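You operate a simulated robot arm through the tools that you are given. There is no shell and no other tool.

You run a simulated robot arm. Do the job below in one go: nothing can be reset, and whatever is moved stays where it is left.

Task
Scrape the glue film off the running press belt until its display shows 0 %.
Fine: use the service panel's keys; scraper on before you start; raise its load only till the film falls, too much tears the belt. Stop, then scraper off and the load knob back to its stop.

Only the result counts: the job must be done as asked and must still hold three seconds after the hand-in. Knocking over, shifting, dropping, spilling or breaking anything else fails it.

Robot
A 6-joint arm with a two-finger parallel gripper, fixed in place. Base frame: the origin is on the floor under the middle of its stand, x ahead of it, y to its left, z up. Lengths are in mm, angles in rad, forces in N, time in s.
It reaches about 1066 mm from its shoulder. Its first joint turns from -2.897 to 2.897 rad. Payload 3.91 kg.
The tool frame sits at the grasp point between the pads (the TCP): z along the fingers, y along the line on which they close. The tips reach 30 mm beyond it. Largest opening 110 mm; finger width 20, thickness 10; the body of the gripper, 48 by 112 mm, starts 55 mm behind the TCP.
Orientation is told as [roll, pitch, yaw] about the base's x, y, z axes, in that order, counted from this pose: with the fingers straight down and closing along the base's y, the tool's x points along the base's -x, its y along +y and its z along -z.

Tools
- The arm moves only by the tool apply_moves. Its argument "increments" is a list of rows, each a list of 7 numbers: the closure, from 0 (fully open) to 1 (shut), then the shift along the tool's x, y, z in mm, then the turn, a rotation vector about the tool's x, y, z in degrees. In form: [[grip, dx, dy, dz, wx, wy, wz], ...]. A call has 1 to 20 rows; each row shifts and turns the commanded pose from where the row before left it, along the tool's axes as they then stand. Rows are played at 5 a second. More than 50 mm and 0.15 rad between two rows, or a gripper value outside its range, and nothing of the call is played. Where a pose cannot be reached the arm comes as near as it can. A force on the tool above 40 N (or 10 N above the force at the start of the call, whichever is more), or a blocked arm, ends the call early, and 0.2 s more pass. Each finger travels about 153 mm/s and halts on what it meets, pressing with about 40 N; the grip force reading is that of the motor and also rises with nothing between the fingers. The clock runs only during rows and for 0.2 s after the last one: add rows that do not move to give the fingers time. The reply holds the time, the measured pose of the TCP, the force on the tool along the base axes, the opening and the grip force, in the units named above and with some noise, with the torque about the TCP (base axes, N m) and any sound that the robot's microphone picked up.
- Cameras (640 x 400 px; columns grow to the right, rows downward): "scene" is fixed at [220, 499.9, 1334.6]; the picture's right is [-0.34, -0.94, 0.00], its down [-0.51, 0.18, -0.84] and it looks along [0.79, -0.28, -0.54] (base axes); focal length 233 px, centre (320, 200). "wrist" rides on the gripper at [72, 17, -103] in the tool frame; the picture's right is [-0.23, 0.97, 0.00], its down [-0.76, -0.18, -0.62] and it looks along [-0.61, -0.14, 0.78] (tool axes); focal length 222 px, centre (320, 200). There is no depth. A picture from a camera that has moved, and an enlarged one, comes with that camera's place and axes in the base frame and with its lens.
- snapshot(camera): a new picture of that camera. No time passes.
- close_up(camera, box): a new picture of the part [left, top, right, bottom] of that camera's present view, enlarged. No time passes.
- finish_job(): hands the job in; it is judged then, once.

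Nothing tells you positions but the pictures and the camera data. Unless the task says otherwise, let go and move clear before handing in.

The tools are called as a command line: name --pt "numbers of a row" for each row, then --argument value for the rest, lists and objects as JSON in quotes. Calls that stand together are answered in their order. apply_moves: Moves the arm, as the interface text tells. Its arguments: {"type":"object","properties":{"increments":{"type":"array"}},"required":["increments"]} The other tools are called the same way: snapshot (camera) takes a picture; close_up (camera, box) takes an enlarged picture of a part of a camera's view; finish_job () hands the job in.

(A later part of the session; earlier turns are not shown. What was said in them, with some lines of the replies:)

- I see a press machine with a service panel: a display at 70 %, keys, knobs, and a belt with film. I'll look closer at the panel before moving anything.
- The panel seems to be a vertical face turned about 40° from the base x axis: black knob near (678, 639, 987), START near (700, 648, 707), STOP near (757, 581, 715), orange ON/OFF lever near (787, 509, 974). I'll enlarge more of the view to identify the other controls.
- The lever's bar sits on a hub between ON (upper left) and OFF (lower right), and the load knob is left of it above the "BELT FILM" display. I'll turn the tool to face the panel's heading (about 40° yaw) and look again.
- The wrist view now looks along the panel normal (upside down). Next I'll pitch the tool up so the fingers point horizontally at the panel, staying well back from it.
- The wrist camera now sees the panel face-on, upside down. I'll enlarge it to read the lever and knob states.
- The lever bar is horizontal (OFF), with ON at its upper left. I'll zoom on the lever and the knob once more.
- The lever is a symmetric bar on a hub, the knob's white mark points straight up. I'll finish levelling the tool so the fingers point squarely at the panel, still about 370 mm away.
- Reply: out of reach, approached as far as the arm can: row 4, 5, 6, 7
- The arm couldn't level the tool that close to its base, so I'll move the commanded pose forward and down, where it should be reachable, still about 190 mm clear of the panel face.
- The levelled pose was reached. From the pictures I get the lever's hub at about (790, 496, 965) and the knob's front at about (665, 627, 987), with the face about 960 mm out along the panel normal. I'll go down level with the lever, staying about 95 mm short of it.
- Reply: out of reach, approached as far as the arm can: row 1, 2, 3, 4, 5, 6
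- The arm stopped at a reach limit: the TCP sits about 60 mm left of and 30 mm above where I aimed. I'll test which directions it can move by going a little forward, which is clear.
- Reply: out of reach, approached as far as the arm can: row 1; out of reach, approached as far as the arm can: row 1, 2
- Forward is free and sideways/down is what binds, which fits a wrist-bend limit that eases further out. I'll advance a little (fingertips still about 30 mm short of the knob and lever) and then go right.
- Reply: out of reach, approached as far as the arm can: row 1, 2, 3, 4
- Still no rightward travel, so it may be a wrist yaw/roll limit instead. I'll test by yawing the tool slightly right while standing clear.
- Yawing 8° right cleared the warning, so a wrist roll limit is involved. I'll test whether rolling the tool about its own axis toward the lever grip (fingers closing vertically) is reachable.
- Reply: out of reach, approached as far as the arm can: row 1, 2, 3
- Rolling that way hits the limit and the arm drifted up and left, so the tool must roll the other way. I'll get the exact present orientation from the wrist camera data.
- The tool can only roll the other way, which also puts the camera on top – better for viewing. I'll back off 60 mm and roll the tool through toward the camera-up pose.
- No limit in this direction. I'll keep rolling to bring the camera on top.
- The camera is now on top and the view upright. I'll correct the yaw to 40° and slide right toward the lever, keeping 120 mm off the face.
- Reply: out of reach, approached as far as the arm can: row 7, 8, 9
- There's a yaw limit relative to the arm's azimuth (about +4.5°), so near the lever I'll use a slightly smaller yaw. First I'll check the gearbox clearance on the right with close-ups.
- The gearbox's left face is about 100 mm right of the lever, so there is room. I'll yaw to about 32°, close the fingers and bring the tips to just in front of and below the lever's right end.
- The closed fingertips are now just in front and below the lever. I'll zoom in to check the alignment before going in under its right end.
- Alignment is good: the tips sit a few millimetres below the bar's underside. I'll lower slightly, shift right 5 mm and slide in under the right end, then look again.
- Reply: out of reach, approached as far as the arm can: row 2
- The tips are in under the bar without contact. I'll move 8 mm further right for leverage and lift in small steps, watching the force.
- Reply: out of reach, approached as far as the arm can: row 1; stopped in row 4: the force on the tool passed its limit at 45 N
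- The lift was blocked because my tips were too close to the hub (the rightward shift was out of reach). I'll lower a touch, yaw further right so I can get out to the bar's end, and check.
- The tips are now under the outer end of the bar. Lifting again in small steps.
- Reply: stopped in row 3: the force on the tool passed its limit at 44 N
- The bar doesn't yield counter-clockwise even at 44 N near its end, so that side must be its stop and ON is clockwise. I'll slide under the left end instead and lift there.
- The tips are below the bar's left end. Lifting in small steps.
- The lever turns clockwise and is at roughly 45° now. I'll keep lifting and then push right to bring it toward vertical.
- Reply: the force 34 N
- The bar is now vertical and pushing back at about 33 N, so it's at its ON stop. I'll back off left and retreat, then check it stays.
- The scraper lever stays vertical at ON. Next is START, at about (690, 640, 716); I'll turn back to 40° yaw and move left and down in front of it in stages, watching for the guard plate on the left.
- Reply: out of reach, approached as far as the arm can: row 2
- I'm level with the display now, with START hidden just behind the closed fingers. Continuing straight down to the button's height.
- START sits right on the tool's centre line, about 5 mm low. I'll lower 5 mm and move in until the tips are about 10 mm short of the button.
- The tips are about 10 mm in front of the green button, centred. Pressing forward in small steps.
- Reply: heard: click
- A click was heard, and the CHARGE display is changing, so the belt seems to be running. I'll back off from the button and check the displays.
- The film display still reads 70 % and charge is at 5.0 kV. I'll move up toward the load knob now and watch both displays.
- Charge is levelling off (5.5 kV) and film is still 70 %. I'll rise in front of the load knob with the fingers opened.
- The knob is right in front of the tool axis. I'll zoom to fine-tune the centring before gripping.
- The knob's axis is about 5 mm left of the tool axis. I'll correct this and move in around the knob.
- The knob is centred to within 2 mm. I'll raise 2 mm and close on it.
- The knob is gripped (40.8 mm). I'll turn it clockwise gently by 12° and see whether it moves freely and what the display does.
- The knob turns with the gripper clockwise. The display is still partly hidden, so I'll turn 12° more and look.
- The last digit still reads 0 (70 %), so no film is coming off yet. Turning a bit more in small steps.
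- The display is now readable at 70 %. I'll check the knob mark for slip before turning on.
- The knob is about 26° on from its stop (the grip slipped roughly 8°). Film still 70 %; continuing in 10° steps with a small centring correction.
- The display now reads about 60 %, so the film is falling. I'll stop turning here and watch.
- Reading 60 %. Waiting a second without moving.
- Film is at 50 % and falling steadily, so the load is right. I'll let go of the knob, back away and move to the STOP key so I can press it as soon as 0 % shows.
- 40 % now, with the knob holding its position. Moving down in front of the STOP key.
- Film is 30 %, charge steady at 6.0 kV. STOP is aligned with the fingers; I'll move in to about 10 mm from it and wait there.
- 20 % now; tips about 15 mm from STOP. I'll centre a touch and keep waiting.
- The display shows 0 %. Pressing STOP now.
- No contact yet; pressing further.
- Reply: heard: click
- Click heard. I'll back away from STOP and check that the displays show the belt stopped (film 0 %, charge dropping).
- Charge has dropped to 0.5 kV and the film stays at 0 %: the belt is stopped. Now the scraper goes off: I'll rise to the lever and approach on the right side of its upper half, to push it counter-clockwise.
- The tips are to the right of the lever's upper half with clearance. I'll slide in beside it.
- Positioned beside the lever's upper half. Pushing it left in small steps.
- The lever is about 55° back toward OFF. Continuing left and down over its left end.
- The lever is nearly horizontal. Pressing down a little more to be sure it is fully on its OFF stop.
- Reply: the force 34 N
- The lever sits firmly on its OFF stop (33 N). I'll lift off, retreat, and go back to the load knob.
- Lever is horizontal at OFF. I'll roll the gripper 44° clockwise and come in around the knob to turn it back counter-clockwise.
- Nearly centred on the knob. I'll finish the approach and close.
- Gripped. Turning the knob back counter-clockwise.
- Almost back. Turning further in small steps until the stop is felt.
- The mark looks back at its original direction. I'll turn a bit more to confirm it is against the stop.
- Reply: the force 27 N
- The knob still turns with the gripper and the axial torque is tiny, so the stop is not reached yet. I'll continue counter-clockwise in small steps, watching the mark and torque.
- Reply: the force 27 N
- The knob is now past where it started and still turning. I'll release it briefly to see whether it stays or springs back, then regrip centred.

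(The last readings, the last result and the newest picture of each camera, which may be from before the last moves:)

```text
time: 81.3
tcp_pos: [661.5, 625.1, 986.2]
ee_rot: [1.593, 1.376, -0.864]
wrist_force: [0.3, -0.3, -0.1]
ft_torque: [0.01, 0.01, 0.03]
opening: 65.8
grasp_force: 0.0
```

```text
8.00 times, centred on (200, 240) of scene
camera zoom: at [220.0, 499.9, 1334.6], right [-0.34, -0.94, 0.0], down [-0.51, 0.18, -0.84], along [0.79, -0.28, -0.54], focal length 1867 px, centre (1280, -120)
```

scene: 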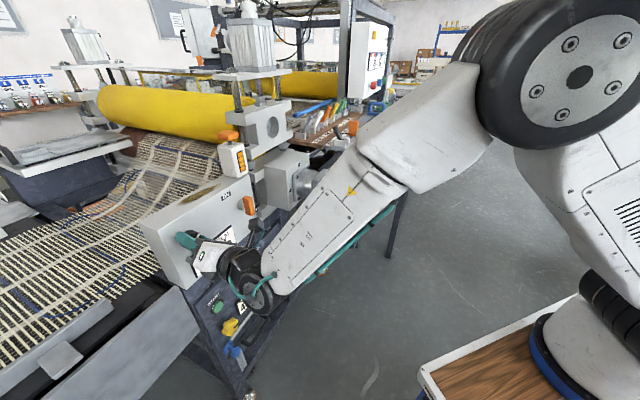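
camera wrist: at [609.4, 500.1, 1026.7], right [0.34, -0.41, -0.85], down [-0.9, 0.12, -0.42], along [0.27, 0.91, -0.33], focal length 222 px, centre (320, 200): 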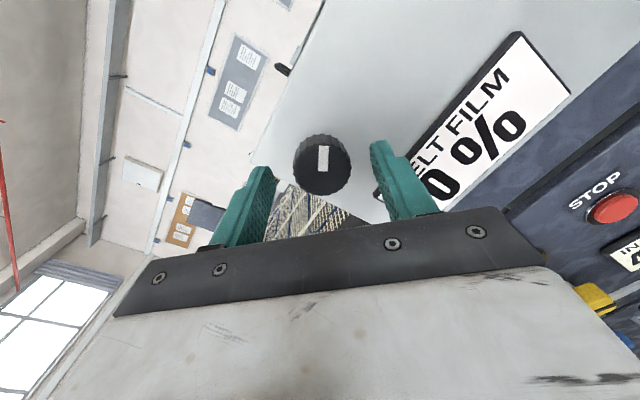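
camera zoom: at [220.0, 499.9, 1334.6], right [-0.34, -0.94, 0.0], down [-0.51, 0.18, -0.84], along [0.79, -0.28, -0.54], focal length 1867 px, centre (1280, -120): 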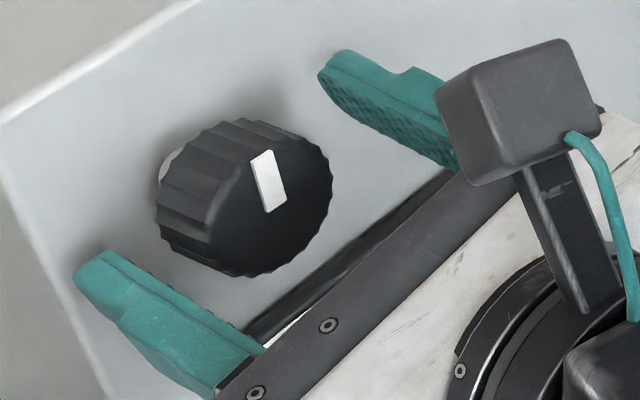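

The knob stays put (no spring), so its stop must lie further counter-clockwise. I'll roll the open gripper back clockwise around it, centre, and regrip for more travel.

apply_moves --pt "0.4 2 -1.2 0 0 0 0" --pt "0.4 0 0 0 0 0 7.5" --pt "0.4 0 0 0 0 0 7.5" --pt "0.4 0 0 0 0 0 7.5" --pt "0.4 0 0 0 0 0 7.5" --pt "0.4 0 0 0 0 0 7.5" --pt "0.4 0 0 0 0 0 7.5" --pt "0.4 0 0 0 0 0 7.5" --pt "0.4 0 0 0 0 0 0"

close_up --camera "wrist" --box '[250, 110, 400, 220]'

```text
time: 83.3
tcp_pos: [659.6, 626.4, 988.5]
ee_rot: [-1.578, 0.847, 2.251]
wrist_force: [-0.5, -0.3, -0.1]
ft_torque: [0.02, 0.0, 0.01]
opening: 65.9
grasp_force: 0.1
```

```text
3.64 times, centred on (325, 165) of wrist
camera zoom: at [618.1, 514.6, 1031.1], right [0.37, -0.45, -0.81], down [-0.88, 0.1, -0.46], along [0.28, 0.89, -0.36], focal length 808 px, centre (302, 327)
```

zoom: 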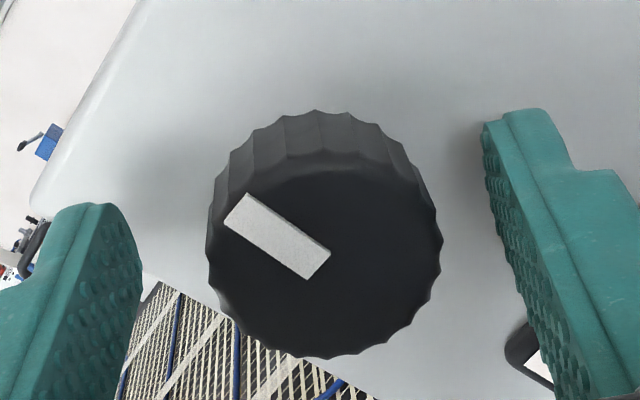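

I'll recentre by about 2 mm and close on the knob again.

apply_moves --pt "0.4 -1.7 1.1 0 0 0 0" --pt "1 0 0 0 0 0 0" --pt "1 0 0 0 0 0 0" --pt "1 0 0 0 0 0 0"

```text
time: 84.3
tcp_pos: [660.7, 625.9, 985.4]
ee_rot: [-1.577, 0.851, 2.251]
wrist_force: [3.3, -7.0, -8.5]
ft_torque: [0.52, -0.49, 0.28]
opening: 40.8
grasp_force: 44.6
```

Gripped; a small centring shift, then turning counter-clockwise again.

apply_moves --pt "1 0 1.3 0 0 0 0" --pt "1 0 0 0 0 0 -6" --pt "1 0 0 0 0 0 -6" --pt "1 0 0 0 0 0 -6" --pt "1 0 0 0 0 0 0"

close_up --camera "wrist" --box '[250, 110, 400, 220]'

close_up --camera "scene" --box '[160, 215, 240, 265]'

```text
time: 85.5
tcp_pos: [659.6, 627.2, 986.2]
ee_rot: [-1.585, 1.163, 2.243]
wrist_force: [5.8, -2.0, -3.8]
ft_torque: [0.38, -0.12, 0.56]
opening: 41.2
grasp_force: 45.1
```

```text
3.64 times, centred on (325, 165) of wrist
camera zoom: at [608.4, 526.4, 1045.3], right [0.51, -0.62, -0.59], down [-0.77, -0.03, -0.63], along [0.37, 0.78, -0.5], focal length 808 px, centre (302, 327)
```

zoom: 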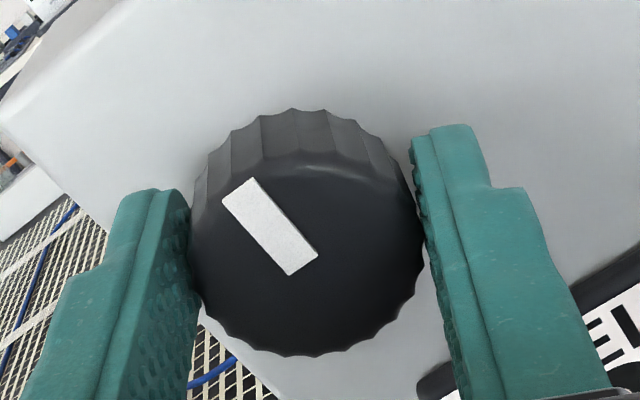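

```text
8.00 times, centred on (200, 240) of scene
camera zoom: at [220.0, 499.9, 1334.6], right [-0.34, -0.94, 0.0], down [-0.51, 0.18, -0.84], along [0.79, -0.28, -0.54], focal length 1867 px, centre (1280, -120)
```

zoom: 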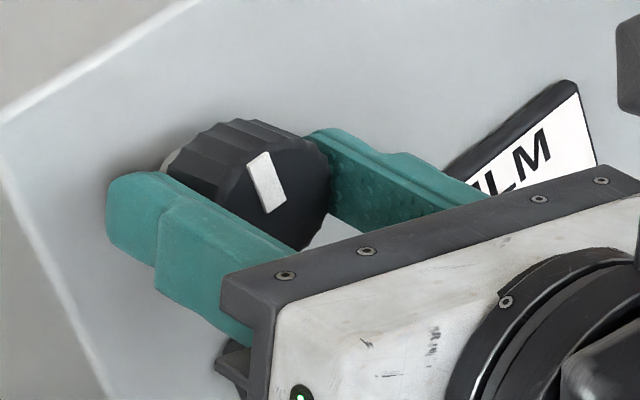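

The knob moved only about 4° while the gripper turned 18°, so it may be at its stop. I'll turn a little more to confirm.

apply_moves --pt "1 0 0 0 0 0 -5" --pt "1 0 0 0 0 0 -5" --pt "1 0 0 0 0 0 0"

close_up --camera "wrist" --box '[250, 110, 400, 220]'

close_up --camera "scene" --box '[160, 215, 240, 265]'

```text
time: 86.3
tcp_pos: [658.8, 626.0, 986.6]
ee_rot: [-1.595, 1.339, 2.233]
wrist_force: [5.0, 2.1, -0.7]
ft_torque: [0.85, 0.44, 0.66]
opening: 40.3
grasp_force: 45.3
```

```text
3.64 times, centred on (325, 165) of wrist
camera zoom: at [601.1, 534.9, 1052.4], right [0.57, -0.69, -0.45], down [-0.7, -0.12, -0.7], along [0.43, 0.71, -0.55], focal length 808 px, centre (302, 327)
```

zoom: 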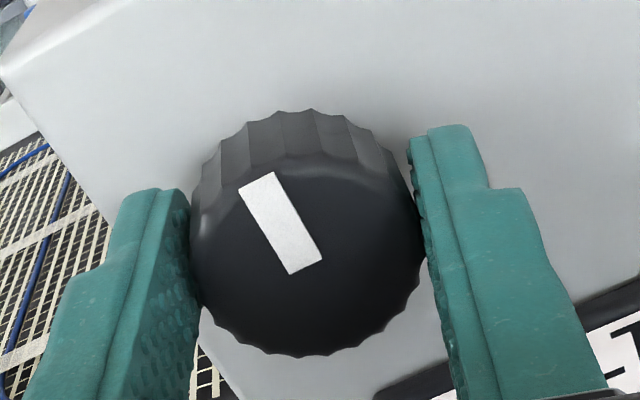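

```text
8.00 times, centred on (200, 240) of scene
camera zoom: at [220.0, 499.9, 1334.6], right [-0.34, -0.94, 0.0], down [-0.51, 0.18, -0.84], along [0.79, -0.28, -0.54], focal length 1867 px, centre (1280, -120)
```

zoom: 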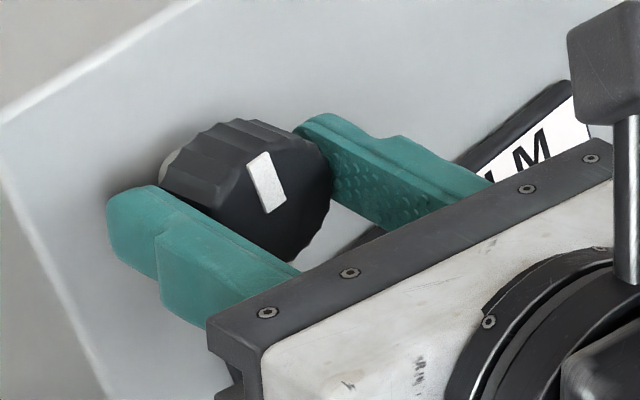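

The knob no longer moves while the axial torque rises to about 0.9 N·m: it is hard against its stop. I'll open the fingers and back away.

apply_moves --pt "0.4 0 0 0 0 0 0" --pt "0.4 0 0 0 0 0 0" --pt "0.4 0 0 -20 0 0 0" --pt "0.4 0 0 -25 0 0 0" --pt "0.4 0 0 -30 0 0 0" --pt "0.4 0 0 0 0 0 0"

snapshot --camera "wrist"

close_up --camera "scene" --box '[140, 190, 300, 310]'

close_up --camera "scene" --box '[160, 215, 240, 265]'

```text
time: 87.7
tcp_pos: [602.0, 577.7, 985.1]
ee_rot: [-1.591, 1.337, 2.237]
wrist_force: [0.7, 0.4, 0.5]
ft_torque: [0.0, -0.01, -0.04]
opening: 66.0
grasp_force: 0.1
```

```text
taken
camera wrist: at [543.4, 486.0, 1050.5], right [0.57, -0.69, -0.45], down [-0.7, -0.12, -0.7], along [0.43, 0.71, -0.55], focal length 222 px, centre (320, 200)
```

wrist: 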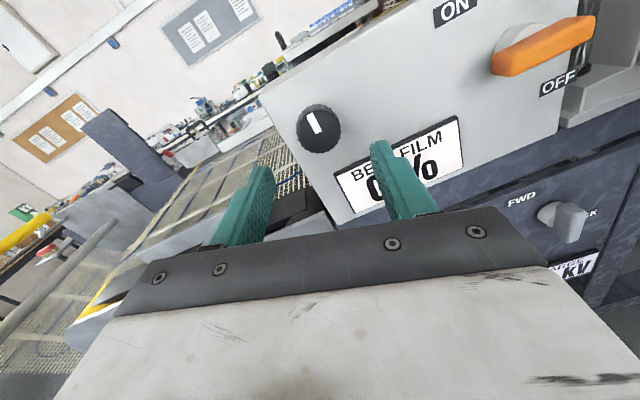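

```text
3.33 times, centred on (220, 250) of scene
camera zoom: at [220.0, 499.9, 1334.6], right [-0.34, -0.94, 0.0], down [-0.51, 0.18, -0.84], along [0.79, -0.28, -0.54], focal length 778 px, centre (653, 33)
```

zoom: 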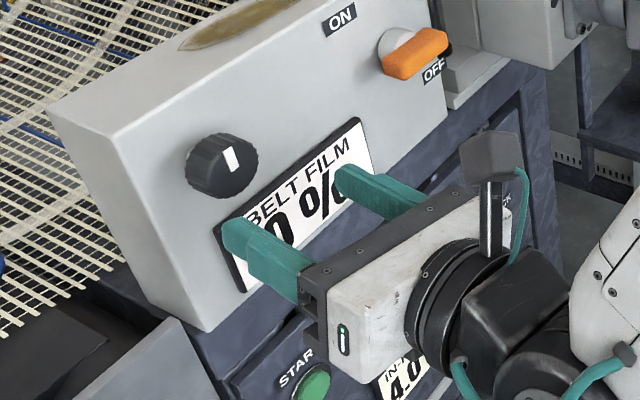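

```text
8.00 times, centred on (200, 240) of scene
camera zoom: at [220.0, 499.9, 1334.6], right [-0.34, -0.94, 0.0], down [-0.51, 0.18, -0.84], along [0.79, -0.28, -0.54], focal length 1867 px, centre (1280, -120)
```

zoom: 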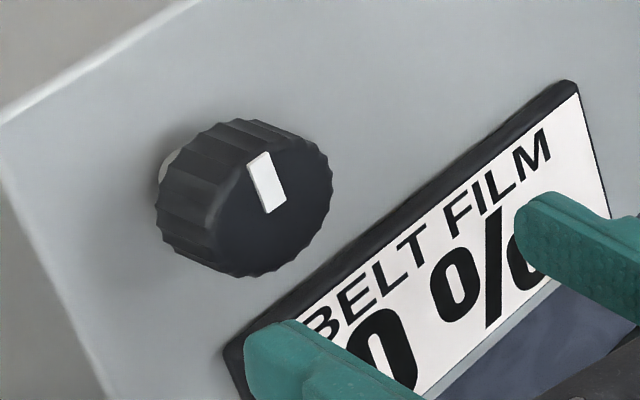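

Film 0 %, lever at OFF, knob at its stop. I'll withdraw further clear and check everything a last time.

apply_moves --pt "0.4 0 0 -30 0 0 0" --pt "0.4 10 0 -30 0 0 0" --pt "0.4 20 0 -30 0 0 0" --pt "0.4 30 0 -20 0 0 0" --pt "0.4 30 0 0 0 0 0" --pt "0.4 0 0 0 0 0 0"

snapshot --camera "scene"

close_up --camera "scene" --box '[140, 190, 300, 310]'

close_up --camera "scene" --box '[228, 185, 268, 215]'

snapshot --camera "wrist"

```text
time: 89.1
tcp_pos: [528.6, 494.1, 1072.4]
ee_rot: [-1.591, 1.339, 2.236]
wrist_force: [-0.8, 0.1, 0.3]
ft_torque: [0.01, -0.03, 0.01]
opening: 65.9
grasp_force: 0.0
```

```text
taken
```

scene: 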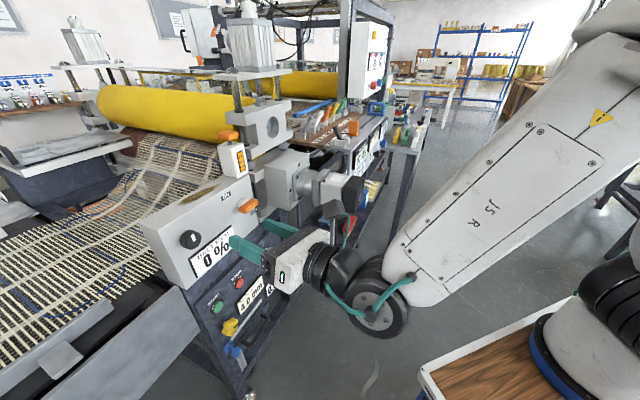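

```text
3.33 times, centred on (220, 250) of scene
camera zoom: at [220.0, 499.9, 1334.6], right [-0.34, -0.94, 0.0], down [-0.51, 0.18, -0.84], along [0.79, -0.28, -0.54], focal length 778 px, centre (653, 33)
```

zoom: 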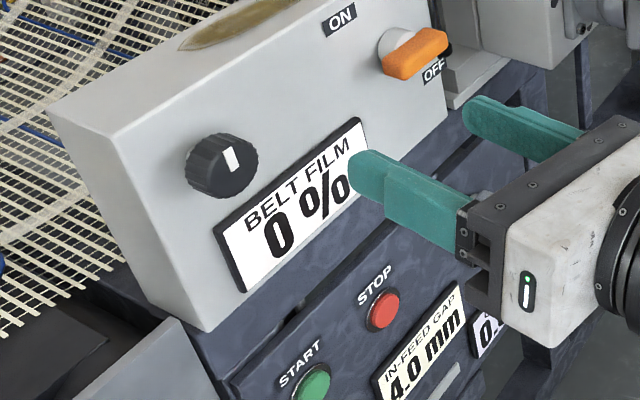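

```text
13.33 times, centred on (248, 200) of scene
camera zoom: at [220.0, 499.9, 1334.6], right [-0.34, -0.94, 0.0], down [-0.51, 0.18, -0.84], along [0.79, -0.28, -0.54], focal length 3112 px, centre (1280, 200)
```

zoom: 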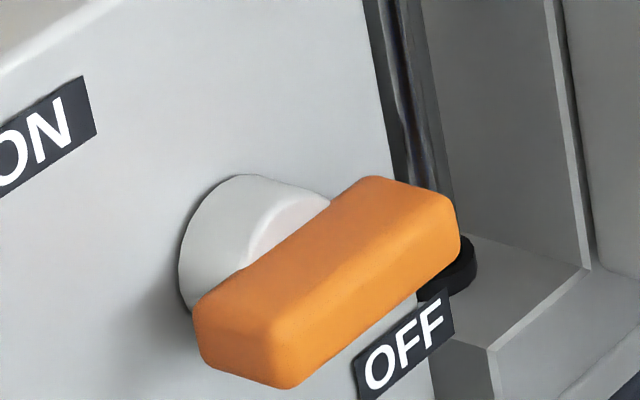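

```text
taken
camera wrist: at [469.7, 401.4, 1138.1], right [0.57, -0.69, -0.45], down [-0.7, -0.12, -0.7], along [0.43, 0.71, -0.55], focal length 222 px, centre (320, 200)
```

wrist: 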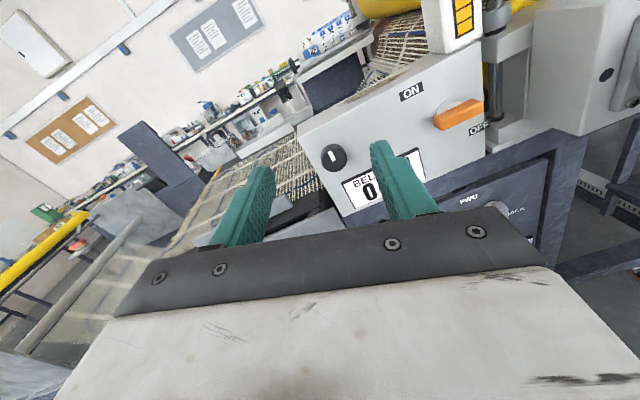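

The lever looks the same as at the start (OFF), the film display reads 0 %, the belt is stopped, the knob is on its stop and the arm is clear. Handing in the job.

finish_job

```text
The job is handed in.
```

The belt film is scraped off: the display shows 0 % and the belt is stopped. I handed the job in with the arm clear of the machine.

- **Scraper on:** I turned the lever to ON before starting. It only turns clockwise. I first pushed it the wrong way, against its OFF stop, twice at about 45 N, but it didn't move.
- **Load:** I pressed START, then turned the knob up in small steps. The film began to fall at about 35–40° past where the knob started, and I left it there until the display showed 0 %.
- **Stop:** I pressed STOP about two seconds after 0 % appeared, because my first push fell short of the key. The charge display then dropped from 6.0 kV to about zero.
- **Scraper off and knob back:** The lever is back in its original OFF position. The knob was not at its stop when I began. I turned it on to the hard stop, about 22° further back than it started.

Apart from the gripper on the keys, lever and knob, I saw no contact with anything else, and no damage to the belt in the pictures.
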